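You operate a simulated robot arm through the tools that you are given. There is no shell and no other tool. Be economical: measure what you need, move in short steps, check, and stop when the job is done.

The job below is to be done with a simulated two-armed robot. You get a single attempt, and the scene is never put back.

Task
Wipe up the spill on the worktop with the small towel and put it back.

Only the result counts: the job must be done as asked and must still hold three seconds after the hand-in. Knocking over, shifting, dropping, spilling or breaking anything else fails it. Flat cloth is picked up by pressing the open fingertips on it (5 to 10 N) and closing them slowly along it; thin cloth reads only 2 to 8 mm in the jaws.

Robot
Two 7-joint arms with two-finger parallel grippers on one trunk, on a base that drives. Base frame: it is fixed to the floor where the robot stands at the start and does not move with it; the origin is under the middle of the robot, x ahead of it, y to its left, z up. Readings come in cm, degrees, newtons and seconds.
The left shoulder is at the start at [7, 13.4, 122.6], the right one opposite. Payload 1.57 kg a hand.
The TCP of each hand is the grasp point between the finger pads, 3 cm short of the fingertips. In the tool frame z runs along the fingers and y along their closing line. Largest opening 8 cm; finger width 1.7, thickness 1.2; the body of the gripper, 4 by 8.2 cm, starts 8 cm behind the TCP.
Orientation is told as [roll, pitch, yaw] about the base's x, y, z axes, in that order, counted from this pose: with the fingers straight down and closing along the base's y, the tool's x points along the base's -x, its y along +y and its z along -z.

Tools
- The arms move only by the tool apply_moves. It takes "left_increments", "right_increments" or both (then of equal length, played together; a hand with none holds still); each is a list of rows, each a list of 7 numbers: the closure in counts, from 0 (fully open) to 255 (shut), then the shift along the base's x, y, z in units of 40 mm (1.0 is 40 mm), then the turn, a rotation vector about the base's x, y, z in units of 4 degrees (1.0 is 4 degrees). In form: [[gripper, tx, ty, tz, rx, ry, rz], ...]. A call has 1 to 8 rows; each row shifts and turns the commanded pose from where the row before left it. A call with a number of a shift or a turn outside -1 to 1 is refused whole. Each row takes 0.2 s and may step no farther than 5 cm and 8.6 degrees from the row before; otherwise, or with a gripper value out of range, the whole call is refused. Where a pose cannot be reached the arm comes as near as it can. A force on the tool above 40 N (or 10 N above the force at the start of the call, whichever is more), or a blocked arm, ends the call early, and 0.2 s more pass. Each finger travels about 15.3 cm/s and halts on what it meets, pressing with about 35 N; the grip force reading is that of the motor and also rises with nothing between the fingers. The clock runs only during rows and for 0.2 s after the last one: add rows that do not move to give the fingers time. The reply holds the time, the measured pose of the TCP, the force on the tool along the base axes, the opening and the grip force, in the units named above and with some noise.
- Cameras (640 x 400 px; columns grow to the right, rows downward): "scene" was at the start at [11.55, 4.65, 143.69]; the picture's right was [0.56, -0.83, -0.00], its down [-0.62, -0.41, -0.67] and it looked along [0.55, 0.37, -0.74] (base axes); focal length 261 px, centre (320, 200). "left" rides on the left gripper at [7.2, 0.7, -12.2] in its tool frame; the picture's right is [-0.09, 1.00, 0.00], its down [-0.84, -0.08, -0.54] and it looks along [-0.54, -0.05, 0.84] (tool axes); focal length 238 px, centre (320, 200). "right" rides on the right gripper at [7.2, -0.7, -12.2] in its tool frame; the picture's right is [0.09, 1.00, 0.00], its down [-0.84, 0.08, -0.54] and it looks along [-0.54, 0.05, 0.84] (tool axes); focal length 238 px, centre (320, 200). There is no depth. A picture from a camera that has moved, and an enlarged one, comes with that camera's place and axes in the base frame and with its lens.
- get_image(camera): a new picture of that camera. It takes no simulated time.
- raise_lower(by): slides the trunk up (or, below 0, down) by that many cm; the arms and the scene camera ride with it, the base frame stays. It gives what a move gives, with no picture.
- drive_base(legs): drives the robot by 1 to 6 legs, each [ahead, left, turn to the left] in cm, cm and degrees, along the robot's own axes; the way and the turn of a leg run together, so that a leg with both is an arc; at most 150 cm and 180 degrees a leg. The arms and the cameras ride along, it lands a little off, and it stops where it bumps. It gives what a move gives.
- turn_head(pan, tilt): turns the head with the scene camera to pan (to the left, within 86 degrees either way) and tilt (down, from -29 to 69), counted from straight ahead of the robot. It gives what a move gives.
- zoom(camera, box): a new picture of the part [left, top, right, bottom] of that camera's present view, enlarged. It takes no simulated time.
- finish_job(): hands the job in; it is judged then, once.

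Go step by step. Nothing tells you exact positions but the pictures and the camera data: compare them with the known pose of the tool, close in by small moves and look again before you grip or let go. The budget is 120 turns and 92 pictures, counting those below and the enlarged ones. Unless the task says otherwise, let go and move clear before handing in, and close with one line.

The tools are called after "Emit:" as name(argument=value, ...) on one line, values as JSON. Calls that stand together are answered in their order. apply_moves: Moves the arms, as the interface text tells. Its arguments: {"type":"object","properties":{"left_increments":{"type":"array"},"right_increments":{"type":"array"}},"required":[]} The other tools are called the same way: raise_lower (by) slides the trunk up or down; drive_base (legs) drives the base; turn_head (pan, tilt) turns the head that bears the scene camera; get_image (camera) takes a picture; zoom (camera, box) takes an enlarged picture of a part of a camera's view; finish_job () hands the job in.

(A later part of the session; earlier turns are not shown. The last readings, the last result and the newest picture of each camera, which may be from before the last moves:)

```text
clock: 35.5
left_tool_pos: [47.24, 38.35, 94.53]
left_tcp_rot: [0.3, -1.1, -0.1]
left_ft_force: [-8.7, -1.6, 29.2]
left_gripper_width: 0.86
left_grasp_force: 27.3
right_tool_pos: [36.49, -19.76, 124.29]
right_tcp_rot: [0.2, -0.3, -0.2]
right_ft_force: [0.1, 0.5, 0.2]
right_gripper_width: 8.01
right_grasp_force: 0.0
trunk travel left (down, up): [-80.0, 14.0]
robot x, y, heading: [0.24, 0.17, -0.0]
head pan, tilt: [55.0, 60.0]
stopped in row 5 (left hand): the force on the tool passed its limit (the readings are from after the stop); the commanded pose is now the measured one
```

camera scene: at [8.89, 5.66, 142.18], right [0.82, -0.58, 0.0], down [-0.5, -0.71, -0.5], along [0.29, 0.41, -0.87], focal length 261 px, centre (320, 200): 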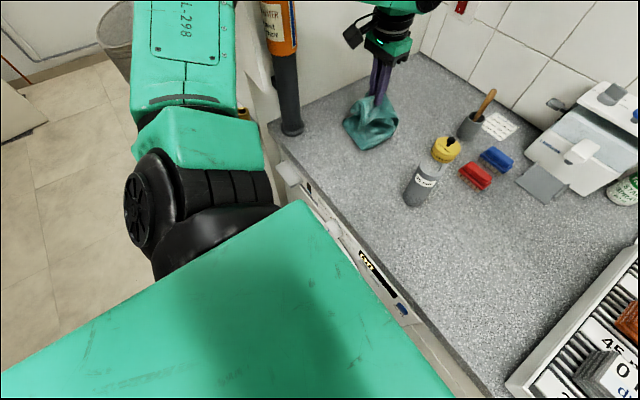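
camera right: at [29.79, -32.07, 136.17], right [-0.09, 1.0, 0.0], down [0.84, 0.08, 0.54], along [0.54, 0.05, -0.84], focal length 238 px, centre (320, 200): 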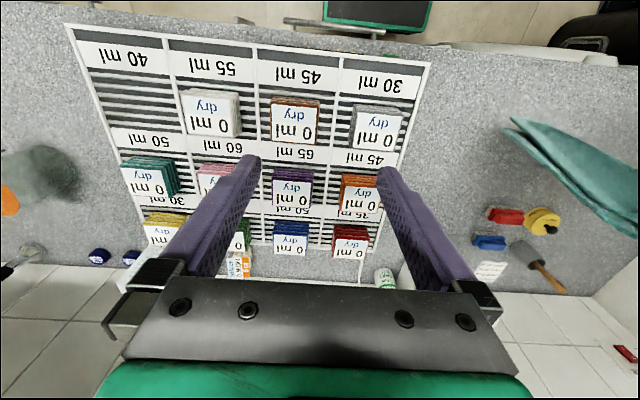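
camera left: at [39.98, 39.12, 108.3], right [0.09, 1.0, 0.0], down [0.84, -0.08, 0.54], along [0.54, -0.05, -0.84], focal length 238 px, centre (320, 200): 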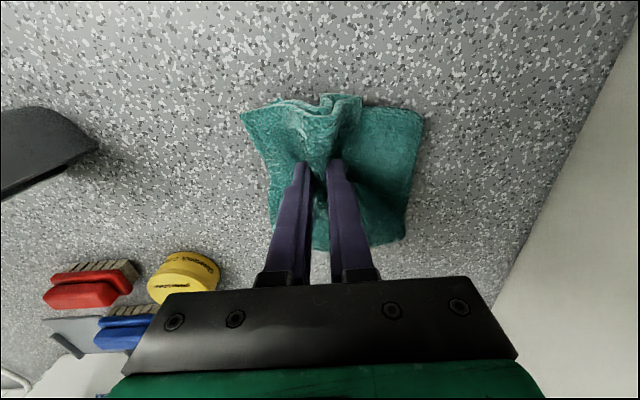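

Firm contact at z≈94.5. I'll ease slightly and start rubbing in y.

Emit:
apply_moves(left_increments=[[255, 0, 0, 0.03, 0, 0, 0], [255, 0, 0.3, 0, 0, 0, 0], [255, 0, 0.3, 0, 0, 0, 0], [255, 0, -0.3, 0, 0, 0, 0], [255, 0, -0.3, 0, 0, 0, 0], [255, 0, -0.3, 0, 0, 0, 0], [255, 0, -0.3, 0, 0, 0, 0], [255, 0, 0.3, 0, 0, 0, 0]])

Emit:
get_image(camera="left")

```text
clock: 37.3
left_tool_pos: [47.18, 36.49, 94.58]
left_tcp_rot: [0.3, -0.8, -0.2]
left_ft_force: [-3.3, -7.1, 29.2]
left_gripper_width: 0.88
left_grasp_force: 27.4
right_tool_pos: [36.34, -20.51, 124.23]
right_tcp_rot: [0.5, -0.2, -0.1]
right_ft_force: [0.2, -0.8, 0.4]
right_gripper_width: 8.0
right_grasp_force: 0.0
trunk travel left (down, up): [-80.0, 14.0]
robot x, y, heading: [0.28, -0.24, -0.4]
head pan, tilt: [55.0, 60.0]
```

```text
54 pictures are left
camera left: at [39.82, 37.1, 106.69], right [0.1, 1.0, 0.01], down [0.83, -0.08, 0.55], along [0.55, -0.05, -0.83], focal length 238 px, centre (320, 200)
```

left: 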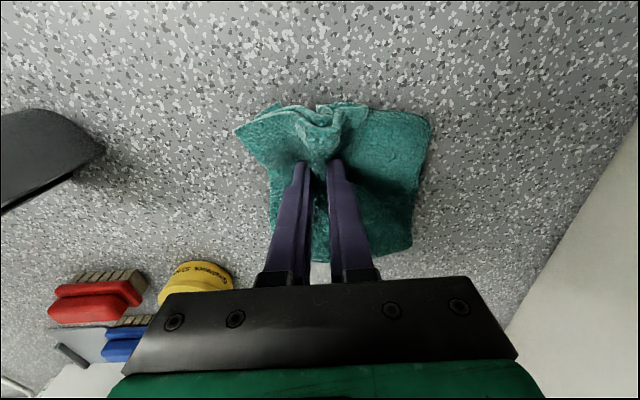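

Rubbing works well at ~29 N. I'll cover the whole patch with strokes in x and y.

Emit:
apply_moves(left_increments=[[255, 0.4, 0.3, 0, 0, 0, 0], [255, 0.4, 0.3, 0, 0, 0, 0], [255, -0.4, 0.3, 0, 0, 0, 0], [255, -0.5, 0, 0, 0, 0, 0], [255, -0.5, -0.3, 0, 0, 0, 0], [255, 0, -0.4, 0, 0, 0, 0], [255, 0, -0.4, 0, 0, 0, 0], [255, 0.4, -0.3, 0, 0, 0, 0]])

Emit:
apply_moves(left_increments=[[255, 0.5, 0, 0, 0, 0, 0], [255, 0.3, 0.5, 0, 0, 0, 0], [255, 0, 0.5, 0, 0, 0, 0], [255, -0.3, 0.5, 0, 0, 0, 0], [255, -0.5, 0, 0, 0, 0, 0], [255, -0.5, 0, 0, 0, 0, 0], [255, 0, -0.5, 0, 0, 0, 0], [255, 0.4, -0.3, 0, 0, 0, 0]])

Emit:
get_image(camera="scene")

Emit:
get_image(camera="left")

```text
clock: 39.1
left_tool_pos: [46.1, 35.26, 94.56]
left_tcp_rot: [0.2, -0.8, 0.0]
left_ft_force: [-10.2, 6.9, 34.0]
left_gripper_width: 0.83
left_grasp_force: 27.3
right_tool_pos: [36.19, -19.86, 124.36]
right_tcp_rot: [0.2, -0.3, -0.1]
right_ft_force: [-0.3, -0.2, 0.5]
right_gripper_width: 8.01
right_grasp_force: 0.1
trunk travel left (down, up): [-80.0, 14.0]
robot x, y, heading: [0.09, -0.44, -0.4]
head pan, tilt: [55.0, 60.0]
```

```text
clock: 40.9
left_tool_pos: [45.65, 37.86, 94.49]
left_tcp_rot: [0.2, -0.7, 0.0]
left_ft_force: [-9.2, 7.7, 33.9]
left_gripper_width: 0.84
left_grasp_force: 27.3
right_tool_pos: [36.29, -19.74, 124.15]
right_tcp_rot: [0.1, -0.2, -0.1]
right_ft_force: [0.0, -0.6, -0.1]
right_gripper_width: 7.98
right_grasp_force: 0.1
trunk travel left (down, up): [-80.0, 14.0]
robot x, y, heading: [0.03, 0.05, -0.1]
head pan, tilt: [55.0, 60.0]
```

```text
53 pictures are left
camera scene: at [8.06, 5.27, 142.25], right [0.82, -0.57, 0.0], down [-0.49, -0.71, -0.5], along [0.29, 0.41, -0.86], focal length 261 px, centre (320, 200)
```

scene: 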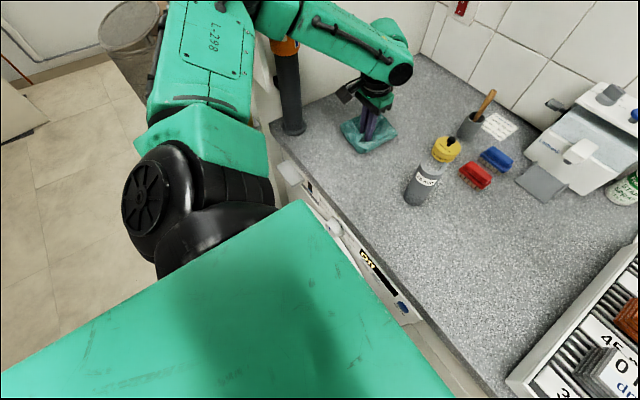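

```text
52 pictures are left
camera left: at [38.33, 38.55, 106.66], right [0.09, 1.0, 0.01], down [0.83, -0.08, 0.55], along [0.55, -0.05, -0.83], focal length 238 px, centre (320, 200)
```

left: 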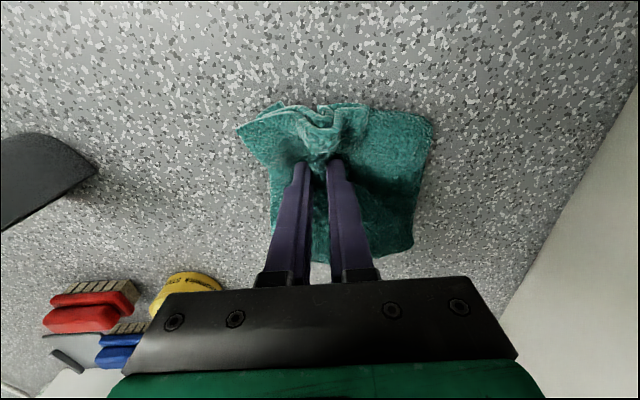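

Lift the cloth and inspect the spot.

Emit:
apply_moves(left_increments=[[255, 0, 0, 0.5, 0, 0, 0], [255, 0, 0, 0.8, 0, 0, 0], [255, 0, 0, 0.9, 0, 0, 0], [255, 0, 0, 0.9, 0, 0, 0], [255, 0, 0, 0.9, 0, 0, 0], [255, 0, 0, 0.9, 0, 0, 0], [255, 0, 0, 0.9, 0, 0, 0], [255, 0, 0, 0.9, 0, 0, 0]])

Emit:
apply_moves(left_increments=[[255, 0, 0, 0.9, 0, 0, 0], [255, 0, 0, 0.8, 0, 0, 0], [255, 0, 0, 0, 0, 0, 0]])

Emit:
get_image(camera="scene")

Emit:
get_image(camera="left")

```text
clock: 42.7
left_tool_pos: [46.37, 38.14, 121.02]
left_tcp_rot: [0.2, -0.6, -0.2]
left_ft_force: [0.3, 0.2, -0.6]
left_gripper_width: 0.86
left_grasp_force: 26.9
right_tool_pos: [37.01, -19.5, 124.15]
right_tcp_rot: [0.1, 0.0, -0.1]
right_ft_force: [0.4, 0.7, 0.7]
right_gripper_width: 8.01
right_grasp_force: 0.0
trunk travel left (down, up): [-80.0, 14.0]
robot x, y, heading: [-0.08, -0.47, -0.1]
head pan, tilt: [55.0, 60.0]
```

```text
clock: 43.5
left_tool_pos: [46.28, 38.2, 127.7]
left_tcp_rot: [0.1, -0.6, -0.1]
left_ft_force: [0.6, 0.1, -0.4]
left_gripper_width: 0.84
left_grasp_force: 26.9
right_tool_pos: [36.95, -19.56, 124.13]
right_tcp_rot: [0.1, 0.0, -0.2]
right_ft_force: [0.2, 0.7, 0.5]
right_gripper_width: 8.01
right_grasp_force: 0.0
trunk travel left (down, up): [-80.0, 14.0]
robot x, y, heading: [-0.14, -0.06, -0.2]
head pan, tilt: [55.0, 60.0]
```

```text
51 pictures are left
camera scene: at [8.89, 5.7, 142.17], right [0.82, -0.57, 0.0], down [-0.5, -0.71, -0.5], along [0.29, 0.41, -0.87], focal length 261 px, centre (320, 200)
```

scene: 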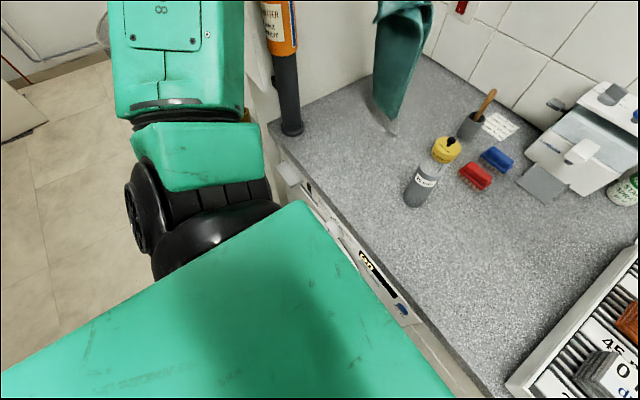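

```text
50 pictures are left
camera left: at [39.08, 38.89, 139.88], right [0.09, 1.0, 0.0], down [0.83, -0.08, 0.55], along [0.55, -0.05, -0.83], focal length 238 px, centre (320, 200)
```

left: 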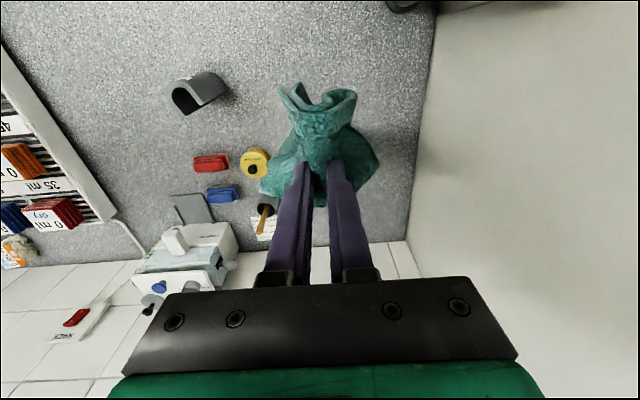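

Emit:
zoom(camera="scene", box=[320, 70, 460, 180])

Emit:
zoom(camera="left", box=[220, 0, 430, 130])

```text
3.64 times, centred on (390, 125) of scene
camera zoom: at [8.89, 5.7, 142.17], right [0.82, -0.57, 0.0], down [-0.5, -0.71, -0.5], along [0.29, 0.41, -0.87], focal length 951 px, centre (66, 473)
```

zoom: 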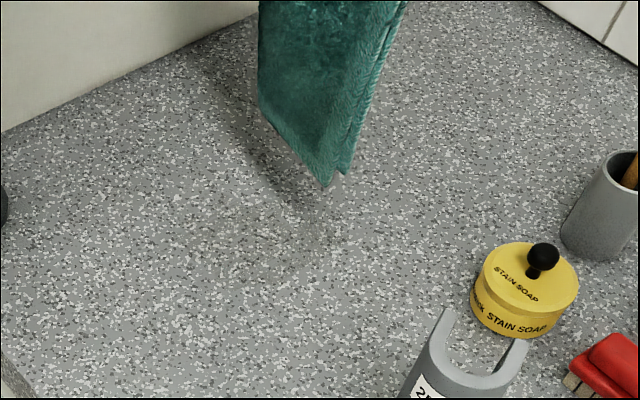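

```text
3.05 times, centred on (325, 65) of left
camera zoom: at [39.08, 38.89, 139.88], right [0.09, 1.0, 0.0], down [0.83, -0.08, 0.55], along [0.55, -0.05, -0.83], focal length 726 px, centre (305, 611)
```

zoom: 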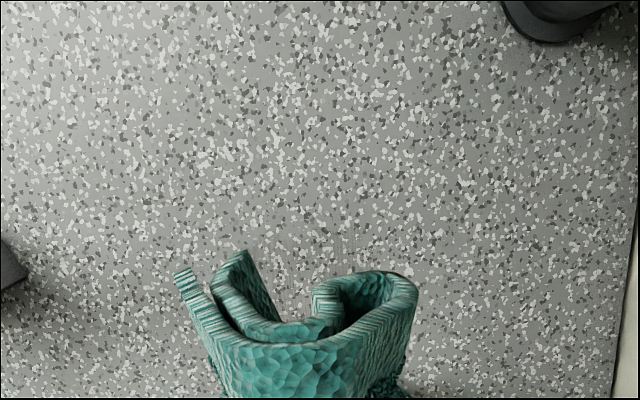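

Looks clean; I'll pull back to see the whole spot unobstructed.

Emit:
apply_moves(left_increments=[[255, -0.5, 0, 0.2, 0, 0, 0], [255, -0.7, 0, 0.2, 0, 0, 0], [255, -0.7, 0, 0, 0, 0, 0], [255, -0.4, 0, 0, 0, 0, 0], [255, 0, 0, 0, 0, 0, 0]])

Emit:
turn_head(pan=40, tilt=50)

Emit:
get_image(camera="scene")

Emit:
get_image(camera="left")

```text
clock: 44.7
left_tool_pos: [37.1, 38.2, 129.33]
left_tcp_rot: [0.1, -0.6, 0.0]
left_ft_force: [0.0, 0.6, 1.2]
left_gripper_width: 0.85
left_grasp_force: 27.1
right_tool_pos: [36.94, -19.62, 124.09]
right_tcp_rot: [-0.1, 0.0, 0.0]
right_ft_force: [-0.2, 0.0, -0.5]
right_gripper_width: 8.01
right_grasp_force: 0.0
trunk travel left (down, up): [-80.0, 14.0]
robot x, y, heading: [0.26, -0.28, -0.3]
head pan, tilt: [55.0, 60.0]
```

```text
clock: 45.5
left_tool_pos: [37.17, 38.11, 129.51]
left_tcp_rot: [0.1, -0.6, -0.1]
left_ft_force: [-0.2, -0.9, 0.6]
left_gripper_width: 0.86
left_grasp_force: 27.4
right_tool_pos: [36.91, -19.6, 124.02]
right_tcp_rot: [0.0, 0.1, 0.0]
right_ft_force: [1.1, -1.3, 0.5]
right_gripper_width: 8.01
right_grasp_force: 0.1
trunk travel left (down, up): [-80.0, 14.0]
robot x, y, heading: [0.13, -0.21, -0.3]
head pan, tilt: [40.0, 50.0]
```

```text
47 pictures are left
camera scene: at [10.94, 5.12, 143.43], right [0.64, -0.77, 0.0], down [-0.59, -0.49, -0.64], along [0.49, 0.41, -0.77], focal length 261 px, centre (320, 200)
```

scene: 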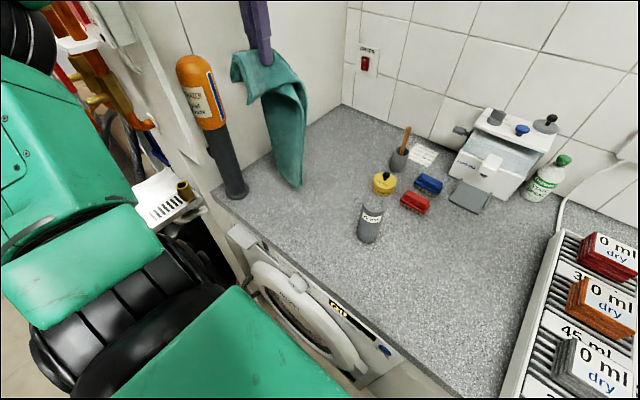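

```text
46 pictures are left
camera left: at [29.87, 38.82, 141.55], right [0.09, 1.0, 0.0], down [0.83, -0.08, 0.55], along [0.55, -0.05, -0.83], focal length 238 px, centre (320, 200)
```

left: 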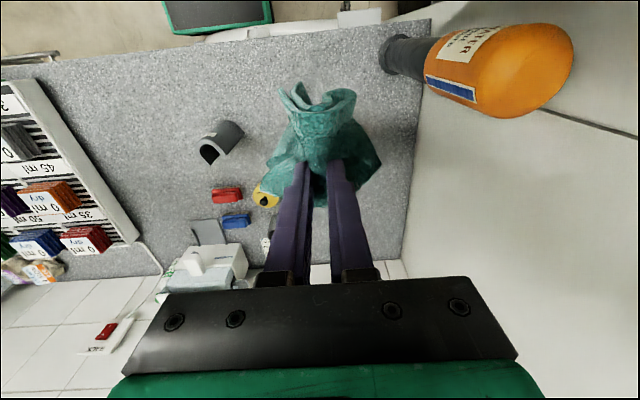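

Emit:
zoom(camera="scene", box=[250, 120, 390, 240])

```text
3.33 times, centred on (320, 180) of scene
camera zoom: at [10.94, 5.12, 143.43], right [0.64, -0.77, 0.0], down [-0.59, -0.49, -0.64], along [0.49, 0.41, -0.77], focal length 871 px, centre (320, 267)
```

zoom: 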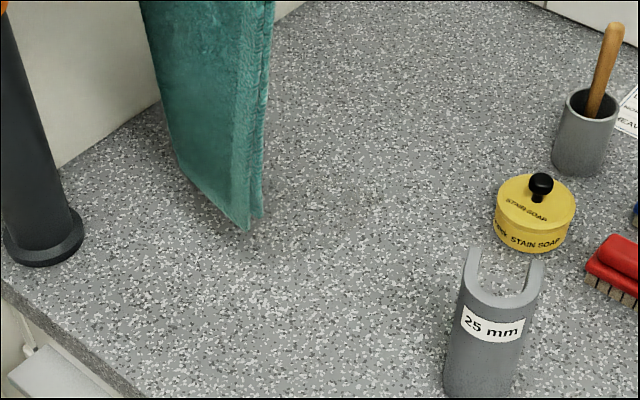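

The spot is clean. Now the return: trunk up, hand right, then drive right again.

Emit:
raise_lower(by=12)

Emit:
apply_moves(left_increments=[[255, 0, -0.4, 0, 0, 0, 0], [255, 0, -0.8, 0, 0, 0, 0], [255, 0, -0.9, 0, 0, 0, 0], [255, 0, -0.9, 0, 0, 0, 0], [255, 0, -0.9, 0, 0, 0, 0], [255, 0, -0.9, 0, 0, 0, 0], [255, 0, -0.8, 0, 0, 0, 0], [255, 0, -0.5, 0, 0, 0, 0]])

Emit:
drive_base(legs=[[0, -12, 0]])

Emit:
turn_head(pan=20, tilt=50)

Emit:
get_image(camera="scene")

Emit:
get_image(camera="left")

```text
clock: 47.0
left_tool_pos: [37.3, 38.16, 141.27]
left_tcp_rot: [0.1, -0.6, -0.1]
left_ft_force: [0.1, 0.3, -0.7]
left_gripper_width: 0.81
left_grasp_force: 27.2
right_tool_pos: [36.92, -19.61, 136.2]
right_tcp_rot: [0.0, 0.0, -0.1]
right_ft_force: [-0.3, -0.5, -0.1]
right_gripper_width: 7.99
right_grasp_force: 0.0
trunk travel left (down, up): [-92.0, 2.0]
robot x, y, heading: [0.35, 0.01, -0.3]
head pan, tilt: [40.0, 50.0]
```

```text
clock: 48.8
left_tool_pos: [37.23, 13.64, 141.24]
left_tcp_rot: [0.2, -0.6, 0.0]
left_ft_force: [1.3, 0.4, -0.9]
left_gripper_width: 0.86
left_grasp_force: 26.9
right_tool_pos: [37.07, -19.62, 136.11]
right_tcp_rot: [-0.1, 0.1, -0.2]
right_ft_force: [-0.8, 0.2, 0.4]
right_gripper_width: 8.0
right_grasp_force: 0.1
trunk travel left (down, up): [-92.0, 2.0]
robot x, y, heading: [0.04, 0.01, -0.1]
head pan, tilt: [40.0, 50.0]
```

```text
clock: 50.0
left_tool_pos: [37.09, 2.39, 141.29]
left_tcp_rot: [-0.1, -0.5, -0.1]
left_ft_force: [0.4, 0.6, -0.8]
left_gripper_width: 0.86
left_grasp_force: 26.8
right_tool_pos: [36.94, -30.96, 136.26]
right_tcp_rot: [-0.3, 0.0, -0.1]
right_ft_force: [0.0, 1.0, 0.0]
right_gripper_width: 8.01
right_grasp_force: 0.0
trunk travel left (down, up): [-92.0, 2.0]
robot x, y, heading: [0.24, -12.21, 0.0]
head pan, tilt: [40.0, 50.0]
```

```text
clock: 50.9
left_tool_pos: [37.15, 1.56, 141.3]
left_tcp_rot: [0.1, -0.6, -0.1]
left_ft_force: [-0.3, -0.6, 0.2]
left_gripper_width: 0.84
left_grasp_force: 27.6
right_tool_pos: [37.0, -31.63, 136.15]
right_tcp_rot: [0.1, 0.0, 0.0]
right_ft_force: [0.1, -0.5, 0.3]
right_gripper_width: 8.02
right_grasp_force: 0.1
trunk travel left (down, up): [-92.0, 2.0]
robot x, y, heading: [0.31, -12.23, 0.1]
head pan, tilt: [20.0, 50.0]
```

```text
44 pictures are left
camera scene: at [12.25, -9.32, 155.44], right [0.34, -0.94, 0.0], down [-0.72, -0.26, -0.64], along [0.6, 0.22, -0.77], focal length 261 px, centre (320, 200)
```

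scene: 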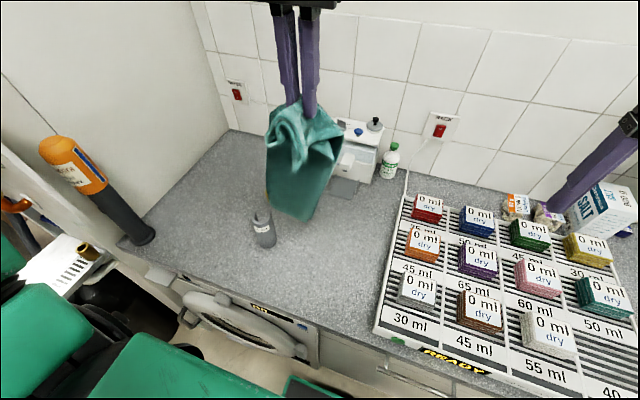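

```text
43 pictures are left
camera left: at [29.88, 2.38, 153.54], right [0.09, 1.0, 0.0], down [0.83, -0.08, 0.55], along [0.55, -0.05, -0.83], focal length 238 px, centre (320, 200)
```

left: 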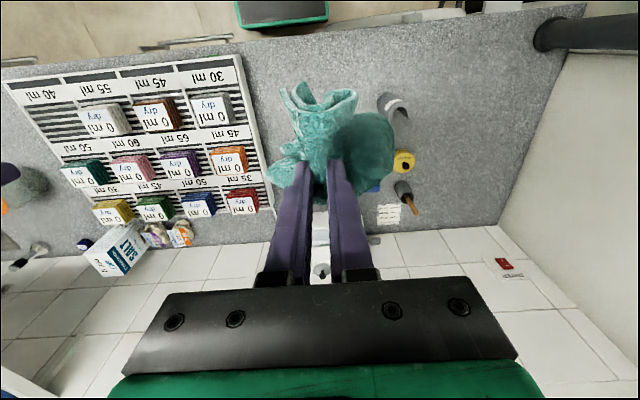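

Back over the towel's place. Extending forward, cloth still high, to bring its lower end over the far end of its place.

Emit:
drive_base(legs=[[5, 0, 0]])

Emit:
apply_moves(left_increments=[[255, 0.5, -0.05, 0, 0, 0, 0], [255, 0.8, -0.05, 0, 0, 0, 0], [255, 0.8, -0.1, 0, 0, 0, 0], [255, 0.8, -0.1, 0, 0, 0, 0], [255, 0.8, -0.1, 0, 0, 0, 0], [255, 0.6, -0.1, 0, 0, 0, 0], [255, 0.4, 0, 0, 0, 0, 0], [255, 0, 0, 0, 0, 0, 0]])

Emit:
get_image(camera="scene")

Emit:
get_image(camera="left")

```text
clock: 51.8
left_tool_pos: [40.86, 1.82, 141.7]
left_tcp_rot: [0.1, -1.2, -0.1]
left_ft_force: [-0.9, -0.1, 0.2]
left_gripper_width: 0.83
left_grasp_force: 27.0
right_tool_pos: [40.71, -31.52, 136.54]
right_tcp_rot: [-0.1, -0.6, -0.1]
right_ft_force: [-1.1, 0.4, 0.5]
right_gripper_width: 8.0
right_grasp_force: 0.0
trunk travel left (down, up): [-92.0, 2.0]
robot x, y, heading: [5.11, -12.07, 0.0]
head pan, tilt: [20.0, 50.0]
```

```text
clock: 53.6
left_tool_pos: [54.11, 4.69, 137.89]
left_tcp_rot: [0.1, -0.7, 0.0]
left_ft_force: [0.4, 0.1, -0.6]
left_gripper_width: 0.85
left_grasp_force: 27.1
left hand out of reach, approached as far as the arm can: row 3, 4, 5, 6, 7
right_tool_pos: [41.84, -31.56, 136.11]
right_tcp_rot: [0.1, -0.1, -0.1]
right_ft_force: [0.4, -0.5, -0.2]
right_gripper_width: 8.0
right_grasp_force: 0.0
trunk travel left (down, up): [-92.0, 2.0]
robot x, y, heading: [4.62, -11.84, -0.4]
head pan, tilt: [20.0, 50.0]
```

```text
42 pictures are left
camera scene: at [17.16, -9.22, 155.44], right [0.34, -0.94, 0.0], down [-0.72, -0.26, -0.64], along [0.6, 0.22, -0.77], focal length 261 px, centre (320, 200)
```

scene: 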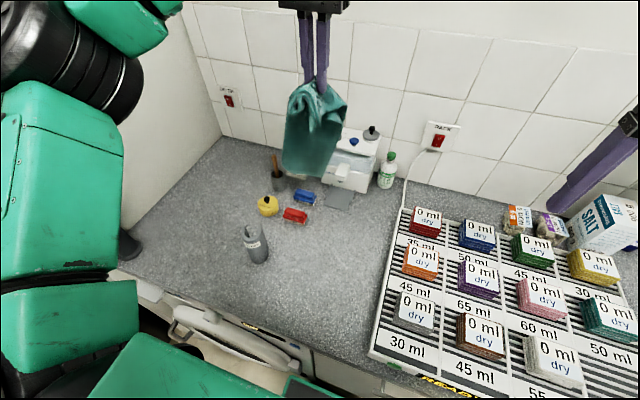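

```text
41 pictures are left
camera left: at [46.84, 5.33, 149.96], right [0.09, 1.0, 0.0], down [0.83, -0.08, 0.55], along [0.55, -0.05, -0.83], focal length 238 px, centre (320, 200)
```

left: 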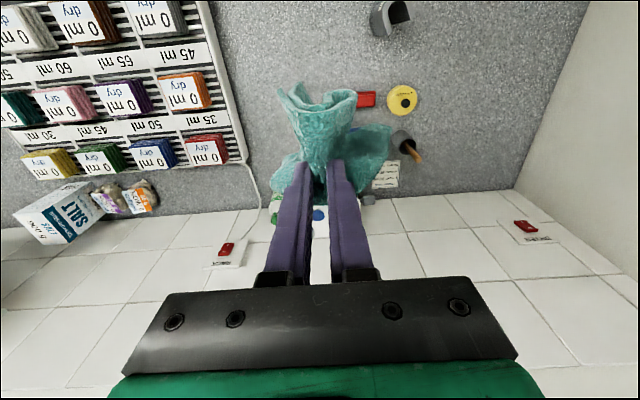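

The hang is offset a few cm to the left of the hand, so I'll aim further right and lower, staying clear of the brushes.

Emit:
apply_moves(left_increments=[[255, 0, -0.5, -0.5, 0, 0, 0], [255, 0, -0.5, -0.5, 0, 0, 0], [255, 0, -0.5, -0.5, 0, 0, 0], [255, 0.3, -0.4, -0.4, 0, 0, 0], [255, 0.4, 0, -0.4, 0, 0, 0], [255, 0.4, 0, -0.3, 0, 0, 0], [255, 0.4, 0, 0, 0, 0, 0], [255, 0, 0, 0, 0, 0, 0]])

Emit:
get_image(camera="scene")

Emit:
get_image(camera="left")

Emit:
get_image(camera="right")

```text
clock: 55.4
left_tool_pos: [56.9, 2.21, 127.4]
left_tcp_rot: [0.1, -0.7, 0.0]
left_ft_force: [-0.4, -0.1, -0.7]
left_gripper_width: 0.87
left_grasp_force: 27.7
left hand out of reach, approached as far as the arm can: row 2, 3, 4, 5, 6, 7
right_tool_pos: [41.78, -31.44, 136.04]
right_tcp_rot: [0.0, 0.0, -0.1]
right_ft_force: [0.2, 0.0, 0.3]
right_gripper_width: 7.99
right_grasp_force: 0.0
trunk travel left (down, up): [-92.0, 2.0]
robot x, y, heading: [4.82, -12.25, 0.0]
head pan, tilt: [20.0, 50.0]
```

```text
40 pictures are left
camera scene: at [17.19, -9.21, 155.43], right [0.34, -0.94, 0.0], down [-0.72, -0.26, -0.64], along [0.6, 0.22, -0.77], focal length 261 px, centre (320, 200)
```

scene: 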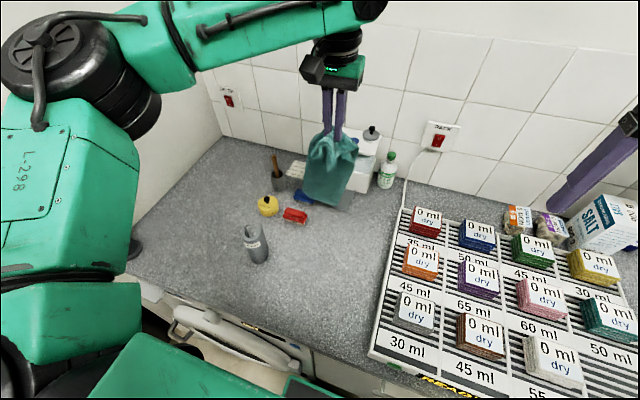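

```text
39 pictures are left
camera left: at [49.61, 2.99, 139.55], right [0.09, 1.0, 0.0], down [0.83, -0.08, 0.55], along [0.55, -0.05, -0.83], focal length 238 px, centre (320, 200)
```

left: 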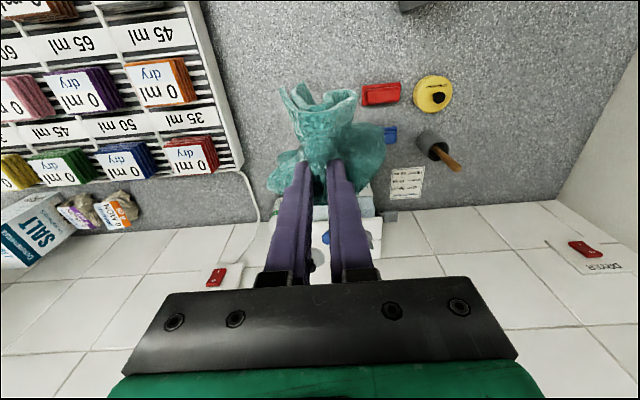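

```text
38 pictures are left
camera right: at [34.67, -32.19, 148.19], right [-0.09, 1.0, 0.0], down [0.84, 0.08, 0.54], along [0.54, 0.05, -0.84], focal length 238 px, centre (320, 200)
```

right: 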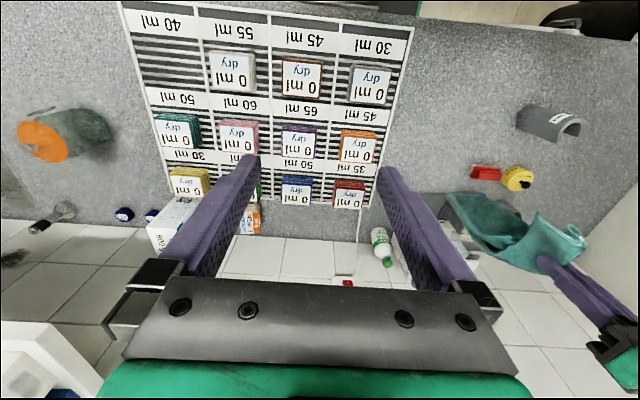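

Reach improves as the hand lowers. I'll drive 6 cm more right to line up, then lower and extend.

Emit:
drive_base(legs=[[0, -6, 0]])

Emit:
apply_moves(left_increments=[[255, 0.2, 0, -0.3, 0, 0, 0], [255, 0.2, 0, -0.4, 0, 0, 0], [255, 0.3, 0, -0.4, 0, 0, 0], [255, 0.3, 0, -0.4, 0, 0, 0], [255, 0.3, 0, -0.2, 0, 0, 0], [255, 0, 0, 0, 0, 0, 0]])

Emit:
get_image(camera="scene")

Emit:
get_image(camera="right")

```text
clock: 56.4
left_tool_pos: [56.8, -2.55, 127.23]
left_tcp_rot: [-0.5, -0.8, 0.0]
left_ft_force: [0.3, 0.1, -0.1]
left_gripper_width: 0.85
left_grasp_force: 27.2
right_tool_pos: [41.89, -36.26, 136.38]
right_tcp_rot: [-0.5, 0.0, -0.1]
right_ft_force: [-0.8, 0.3, -1.0]
right_gripper_width: 7.99
right_grasp_force: 0.1
trunk travel left (down, up): [-92.0, 2.0]
robot x, y, heading: [4.87, -17.93, -0.0]
head pan, tilt: [20.0, 50.0]
```

```text
clock: 57.8
left_tool_pos: [58.91, -1.47, 120.49]
left_tcp_rot: [0.1, -0.8, 0.0]
left_ft_force: [1.0, 0.4, 0.1]
left_gripper_width: 0.84
left_grasp_force: 27.0
left hand out of reach, approached as far as the arm can: row 1, 2, 3, 4, 5
right_tool_pos: [41.77, -37.29, 136.22]
right_tcp_rot: [0.0, 0.0, 0.0]
right_ft_force: [-0.1, 0.5, -0.5]
right_gripper_width: 8.01
right_grasp_force: 0.0
trunk travel left (down, up): [-92.0, 2.0]
robot x, y, heading: [4.47, -17.88, -0.2]
head pan, tilt: [20.0, 50.0]
```

```text
37 pictures are left
camera scene: at [17.16, -15.0, 155.43], right [0.34, -0.94, 0.0], down [-0.72, -0.26, -0.64], along [0.6, 0.22, -0.77], focal length 261 px, centre (320, 200)
```

scene: 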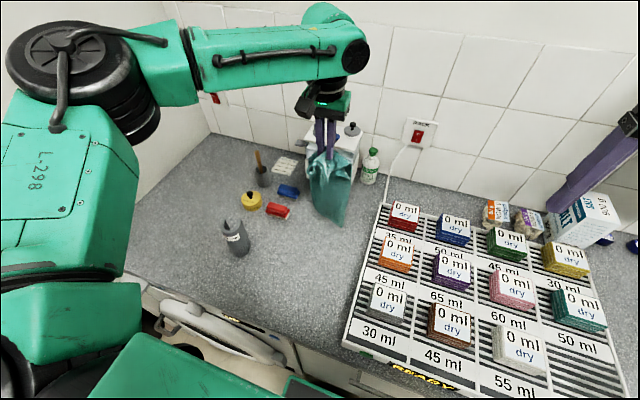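

```text
36 pictures are left
camera right: at [34.65, -37.94, 148.21], right [-0.09, 1.0, 0.0], down [0.84, 0.08, 0.54], along [0.54, 0.05, -0.84], focal length 238 px, centre (320, 200)
```

right: 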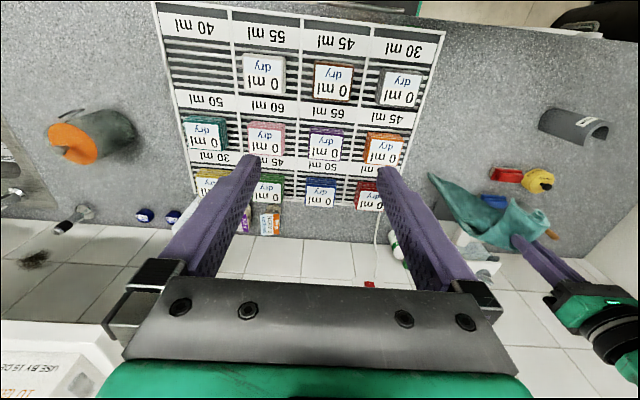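

The cloth's corner now touches at x≈60.6, about 5 cm short of its original far end. Tilting the fingers forward gains reach.

Emit:
apply_moves(left_increments=[[255, 0, 0, 0.2, 0, -1, 0], [255, 0, 0, 0.2, 0, -1, 0], [255, 0.1, 0, 0.2, 0, -1, 0], [255, 0.3, 0, 0.1, 0, -1, 0], [255, 0.4, -0.1, 0, 0, -1, 0], [255, 0.4, -0.1, 0, 0, -1, 0], [255, 0.3, -0.1, 0, 0, 0, 0], [255, 0, 0, 0, 0, 0, 0]])

Emit:
get_image(camera="scene")

Emit:
get_image(camera="right")

```text
clock: 59.6
left_tool_pos: [64.93, -2.77, 123.38]
left_tcp_rot: [-0.1, -24.8, -0.1]
left_ft_force: [0.0, 0.0, -0.6]
left_gripper_width: 0.87
left_grasp_force: 27.3
right_tool_pos: [41.77, -37.35, 136.12]
right_tcp_rot: [0.0, 0.0, -0.1]
right_ft_force: [-0.5, 0.7, 1.2]
right_gripper_width: 7.98
right_grasp_force: 0.1
trunk travel left (down, up): [-92.0, 2.0]
robot x, y, heading: [4.73, -18.07, 0.3]
head pan, tilt: [20.0, 50.0]
```

```text
35 pictures are left
camera scene: at [17.19, -15.1, 155.43], right [0.34, -0.94, 0.0], down [-0.72, -0.26, -0.64], along [0.6, 0.22, -0.77], focal length 261 px, centre (320, 200)
```

scene: 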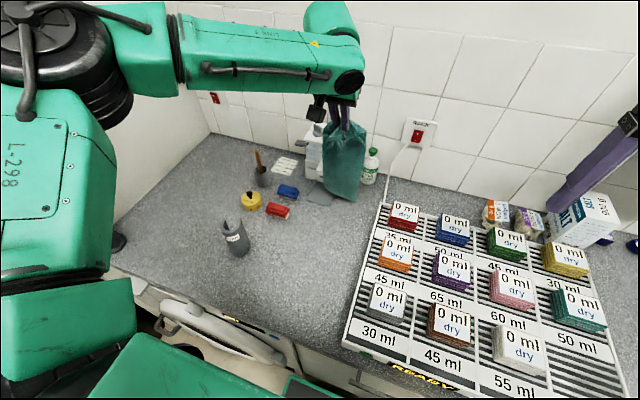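

```text
34 pictures are left
camera right: at [34.68, -38.04, 148.19], right [-0.09, 1.0, 0.0], down [0.84, 0.08, 0.54], along [0.54, 0.05, -0.84], focal length 238 px, centre (320, 200)
```

right: 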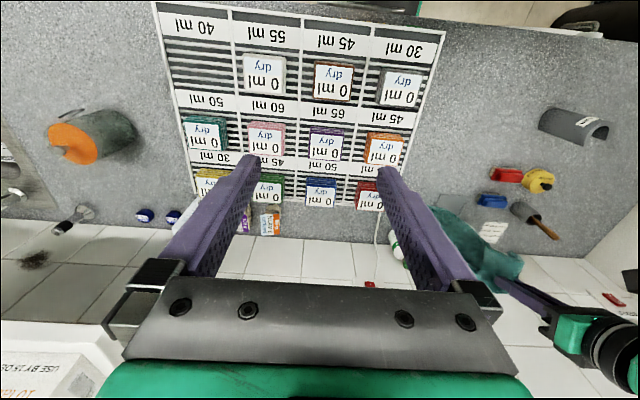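

Lower end now hangs over the original far end. Shift slightly back/left and lower until it touches.

Emit:
apply_moves(left_increments=[[255, -0.25, 0.25, -0.3, 0, 0, 0], [255, -0.15, 0.2, -0.4, 0, 0, 0], [255, 0, 0, -0.4, 0, 0, 0], [255, 0, 0, -0.3, 0, 0, 0], [255, 0, 0, 0, 0, 0, 0], [255, 0, 0, 0, 0, 0, 0]])

Emit:
get_image(camera="scene")

Emit:
get_image(camera="left")

```text
clock: 61.0
left_tool_pos: [63.26, -0.96, 117.73]
left_tcp_rot: [0.1, -24.8, 0.0]
left_ft_force: [-0.6, -0.1, -0.1]
left_gripper_width: 0.87
left_grasp_force: 27.5
right_tool_pos: [41.76, -37.56, 136.2]
right_tcp_rot: [0.0, 0.0, 0.0]
right_ft_force: [-0.3, -0.2, 0.2]
right_gripper_width: 8.01
right_grasp_force: 0.1
trunk travel left (down, up): [-92.0, 2.0]
robot x, y, heading: [5.0, -18.08, 0.1]
head pan, tilt: [20.0, 50.0]
```

```text
33 pictures are left
camera scene: at [17.15, -15.12, 155.43], right [0.34, -0.94, 0.0], down [-0.72, -0.26, -0.64], along [0.6, 0.22, -0.77], focal length 261 px, centre (320, 200)
```

scene: 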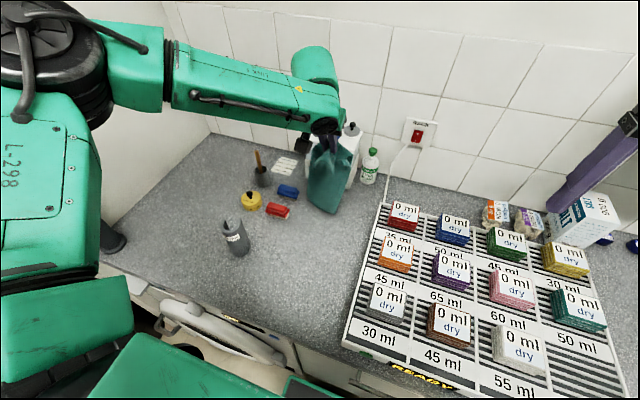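

```text
32 pictures are left
camera left: at [51.7, -0.19, 125.85], right [0.08, 1.0, 0.04], down [0.53, -0.08, 0.84], along [0.84, -0.05, -0.54], focal length 238 px, centre (320, 200)
```

left: 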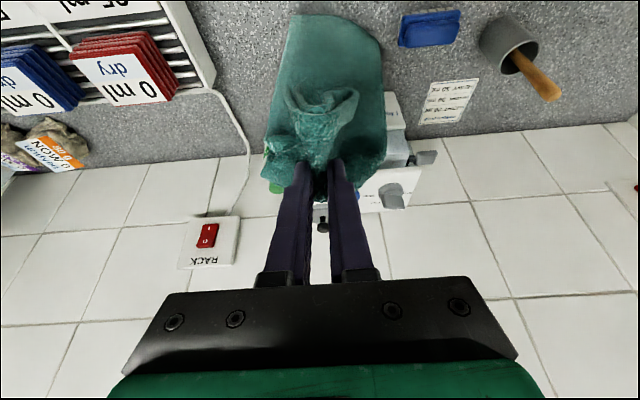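

The lower end touches near x≈65. Now lay it out: hand sweeps back toward me and down, uprighting as it goes.

Emit:
apply_moves(left_increments=[[255, 0, -0.5, 0, 0, 0, 0], [255, -0.6, 0, -0.3, 0, 0.6, 0], [255, -0.8, 0, -0.3, 0, 0.6, 0], [255, -0.75, 0.05, -0.45, 0, 0.6, 0], [255, -0.75, 0.05, -0.5, 0, 0.6, 0], [255, -0.5, 0.05, -0.45, 0, 0.6, 0], [255, 0, 0, 0, 0, 0, 0]])

Emit:
get_image(camera="scene")

Emit:
get_image(camera="left")

Emit:
get_image(camera="right")

```text
clock: 62.6
left_tool_pos: [49.67, -2.29, 109.64]
left_tcp_rot: [0.1, -12.7, 0.0]
left_ft_force: [0.5, -0.3, -0.3]
left_gripper_width: 0.87
left_grasp_force: 27.7
right_tool_pos: [41.91, -37.44, 136.11]
right_tcp_rot: [0.1, 0.1, 0.0]
right_ft_force: [0.4, -0.4, 0.0]
right_gripper_width: 7.97
right_grasp_force: 0.0
trunk travel left (down, up): [-92.0, 2.0]
robot x, y, heading: [4.75, -17.62, -0.2]
head pan, tilt: [20.0, 50.0]
```

```text
31 pictures are left
camera scene: at [17.18, -15.13, 155.43], right [0.34, -0.94, 0.0], down [-0.72, -0.26, -0.64], along [0.6, 0.22, -0.77], focal length 261 px, centre (320, 200)
```

scene: 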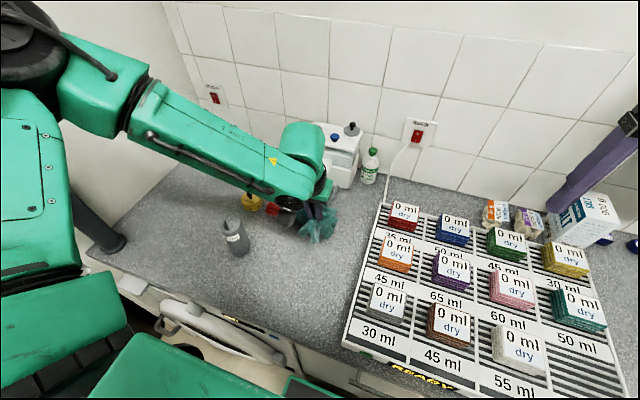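

```text
30 pictures are left
camera left: at [39.98, -1.63, 120.13], right [0.09, 1.0, 0.02], down [0.7, -0.08, 0.71], along [0.71, -0.05, -0.7], focal length 238 px, centre (320, 200)
```

left: 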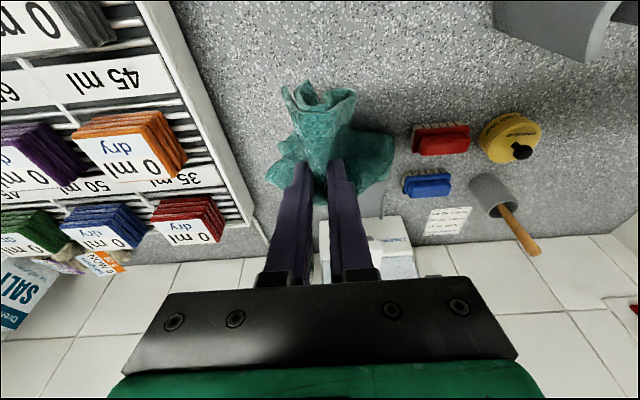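

```text
29 pictures are left
camera right: at [34.67, -38.07, 148.19], right [-0.09, 1.0, 0.0], down [0.84, 0.08, 0.54], along [0.54, 0.05, -0.84], focal length 238 px, centre (320, 200)
```

right: 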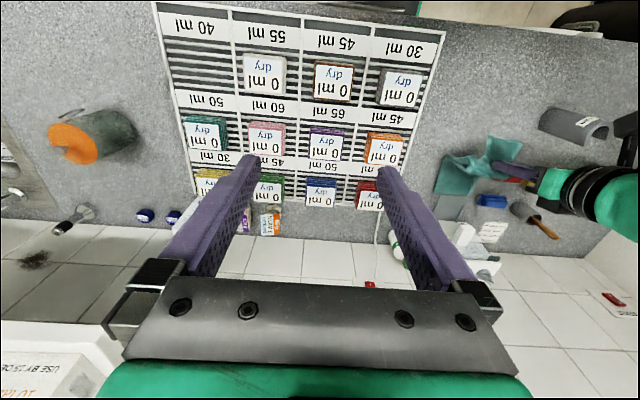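

Emit:
zoom(camera="right", box=[400, 90, 640, 260])

Emit:
zoom(camera="scene", box=[210, 130, 410, 270])

```text
2.35 times, centred on (520, 175) of right
camera zoom: at [34.67, -38.07, 148.19], right [-0.09, 1.0, 0.0], down [0.84, 0.08, 0.54], along [0.54, 0.05, -0.84], focal length 561 px, centre (-151, 259)
```

zoom: 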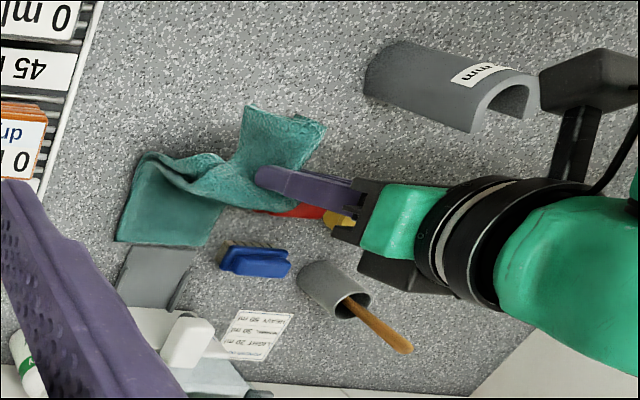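

```text
2.86 times, centred on (310, 200) of scene
camera zoom: at [17.18, -15.13, 155.43], right [0.34, -0.94, 0.0], down [-0.72, -0.26, -0.64], along [0.6, 0.22, -0.77], focal length 747 px, centre (349, 200)
```

zoom: 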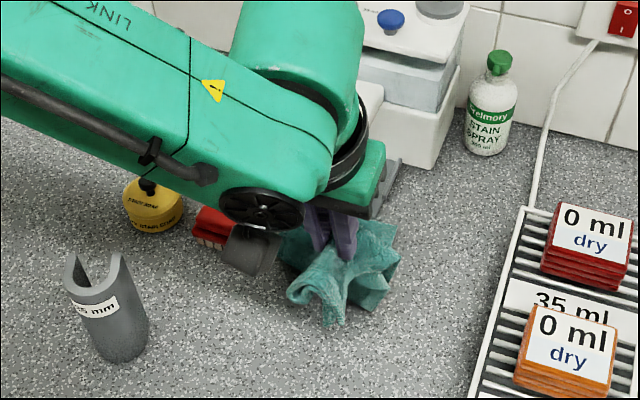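

Far end lies right against the ramp, as originally. Continue sweeping back and down.

Emit:
apply_moves(left_increments=[[255, -0.6, 0.15, -0.35, 0, 0.5, 0], [255, -0.6, 0.15, -0.3, 0, 0.5, 0], [255, -0.5, 0.15, -0.5, 0, 0.5, 0], [255, -0.5, 0.15, -0.5, 0, 0.5, 0], [255, -0.4, 0.15, -0.6, 0, 0.6, 0], [255, -0.3, 0.05, -0.5, 0, 0.6, 0], [255, 0, 0, 0, 0, 0, 0]])

Emit:
get_image(camera="scene")

Emit:
get_image(camera="left")

Emit:
zoom(camera="right", box=[400, 60, 640, 230])

```text
clock: 64.2
left_tool_pos: [37.99, 0.8, 98.71]
left_tcp_rot: [0.1, 0.0, 0.0]
left_ft_force: [0.2, -1.0, -0.9]
left_gripper_width: 0.85
left_grasp_force: 27.3
right_tool_pos: [41.77, -37.47, 136.24]
right_tcp_rot: [0.1, 0.1, -0.1]
right_ft_force: [-0.8, 0.2, 0.9]
right_gripper_width: 8.01
right_grasp_force: 0.1
trunk travel left (down, up): [-92.0, 2.0]
robot x, y, heading: [4.75, -17.75, -0.3]
head pan, tilt: [20.0, 50.0]
```

```text
26 pictures are left
camera scene: at [17.17, -15.15, 155.43], right [0.34, -0.94, 0.0], down [-0.72, -0.26, -0.64], along [0.6, 0.22, -0.77], focal length 261 px, centre (320, 200)
```

scene: 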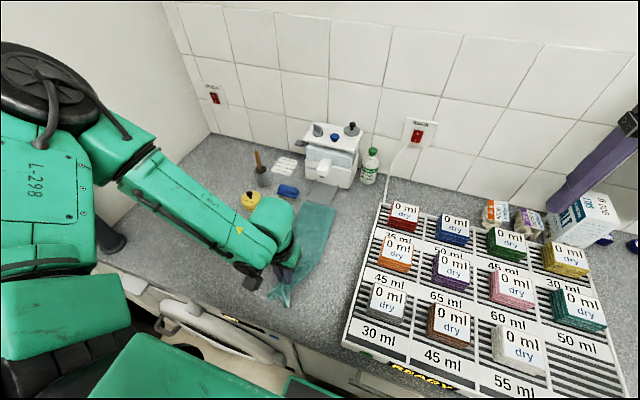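

```text
25 pictures are left
camera left: at [30.92, 1.55, 111.02], right [0.09, 1.0, 0.0], down [0.84, -0.08, 0.54], along [0.54, -0.05, -0.84], focal length 238 px, centre (320, 200)
```

left: 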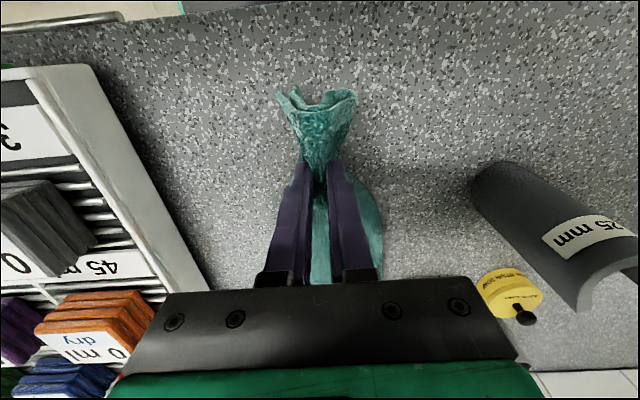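

```text
2.35 times, centred on (520, 145) of right
camera zoom: at [34.66, -38.08, 148.19], right [-0.09, 1.0, 0.0], down [0.84, 0.08, 0.54], along [0.54, 0.05, -0.84], focal length 561 px, centre (-151, 329)
```

zoom: 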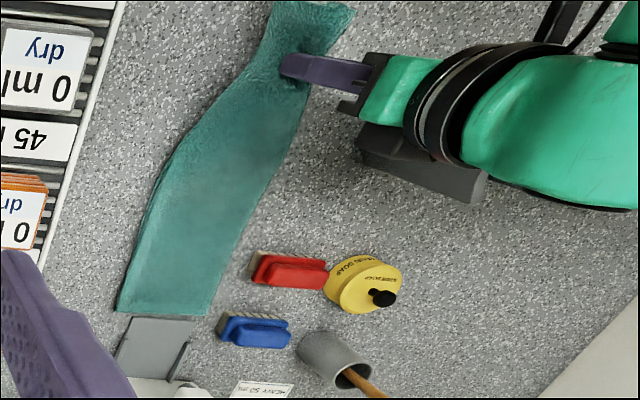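

Laid out beautifully. Final lowering to the original grip pose.

Emit:
apply_moves(left_increments=[[255, -0.15, 0.05, -0.35, 0, 0, 0], [255, -0.15, 0.05, -0.35, 0, 0, 0], [255, -0.15, 0, -0.3, 0, 0, 0], [255, -0.1, 0, -0.2, 0, 0, 0], [255, 0, 0, 0, 0, 0, 0]])

Emit:
get_image(camera="left")

```text
clock: 65.4
left_tool_pos: [35.83, 1.25, 93.91]
left_tcp_rot: [0.1, 0.1, 0.0]
left_ft_force: [1.4, -0.3, 4.5]
left_gripper_width: 0.85
left_grasp_force: 27.7
right_tool_pos: [41.86, -37.46, 136.22]
right_tcp_rot: [-0.1, 0.0, 0.1]
right_ft_force: [0.4, -0.2, 0.4]
right_gripper_width: 7.98
right_grasp_force: 0.0
trunk travel left (down, up): [-92.0, 2.0]
robot x, y, heading: [4.99, -17.65, -0.1]
head pan, tilt: [20.0, 50.0]
```

```text
23 pictures are left
camera left: at [28.68, 1.95, 106.22], right [0.09, 1.0, 0.0], down [0.84, -0.08, 0.54], along [0.54, -0.05, -0.84], focal length 238 px, centre (320, 200)
```

left: 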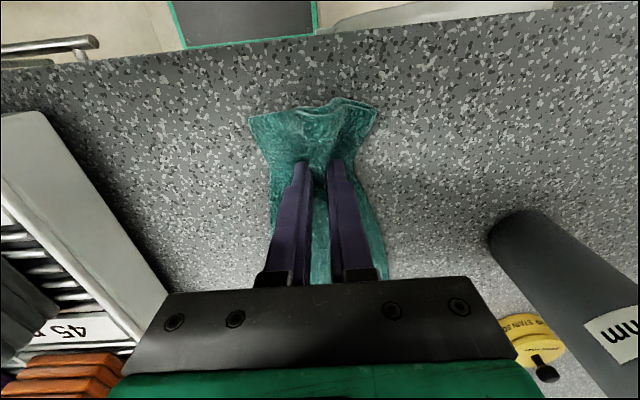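

Contact is light. Opening slowly so the fingers spread the gathered cloth flat.

Emit:
apply_moves(left_increments=[[225, 0, 0, 0, 0, 0, 0], [200, 0, 0, 0, 0, 0, 0], [180, 0, 0, 0, 0, 0, 0], [160, 0, 0, 0, 0, 0, 0], [140, 0, 0, 0, 0, 0, 0], [120, 0, 0, 0, 0, 0, 0], [100, 0, 0, 0, 0, 0, 0], [80, 0, 0, 0, 0, 0, 0]])

Emit:
get_image(camera="left")

```text
clock: 67.2
left_tool_pos: [35.84, 1.27, 93.99]
left_tcp_rot: [0.1, -0.1, 0.1]
left_ft_force: [-0.3, 1.3, 4.0]
left_gripper_width: 5.28
left_grasp_force: 0.1
right_tool_pos: [41.84, -37.4, 136.16]
right_tcp_rot: [0.0, -0.1, 0.0]
right_ft_force: [-0.3, 0.5, -0.4]
right_gripper_width: 7.98
right_grasp_force: 0.1
trunk travel left (down, up): [-92.0, 2.0]
robot x, y, heading: [4.65, -17.67, -0.3]
head pan, tilt: [20.0, 50.0]
```

```text
22 pictures are left
camera left: at [28.65, 1.95, 106.22], right [0.09, 1.0, 0.0], down [0.84, -0.08, 0.54], along [0.54, -0.05, -0.84], focal length 238 px, centre (320, 200)
```

left: 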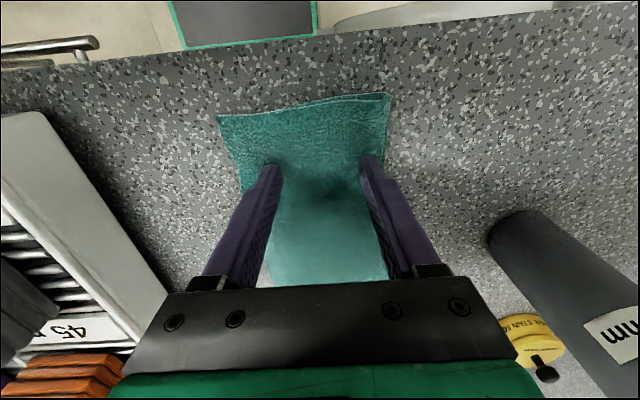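

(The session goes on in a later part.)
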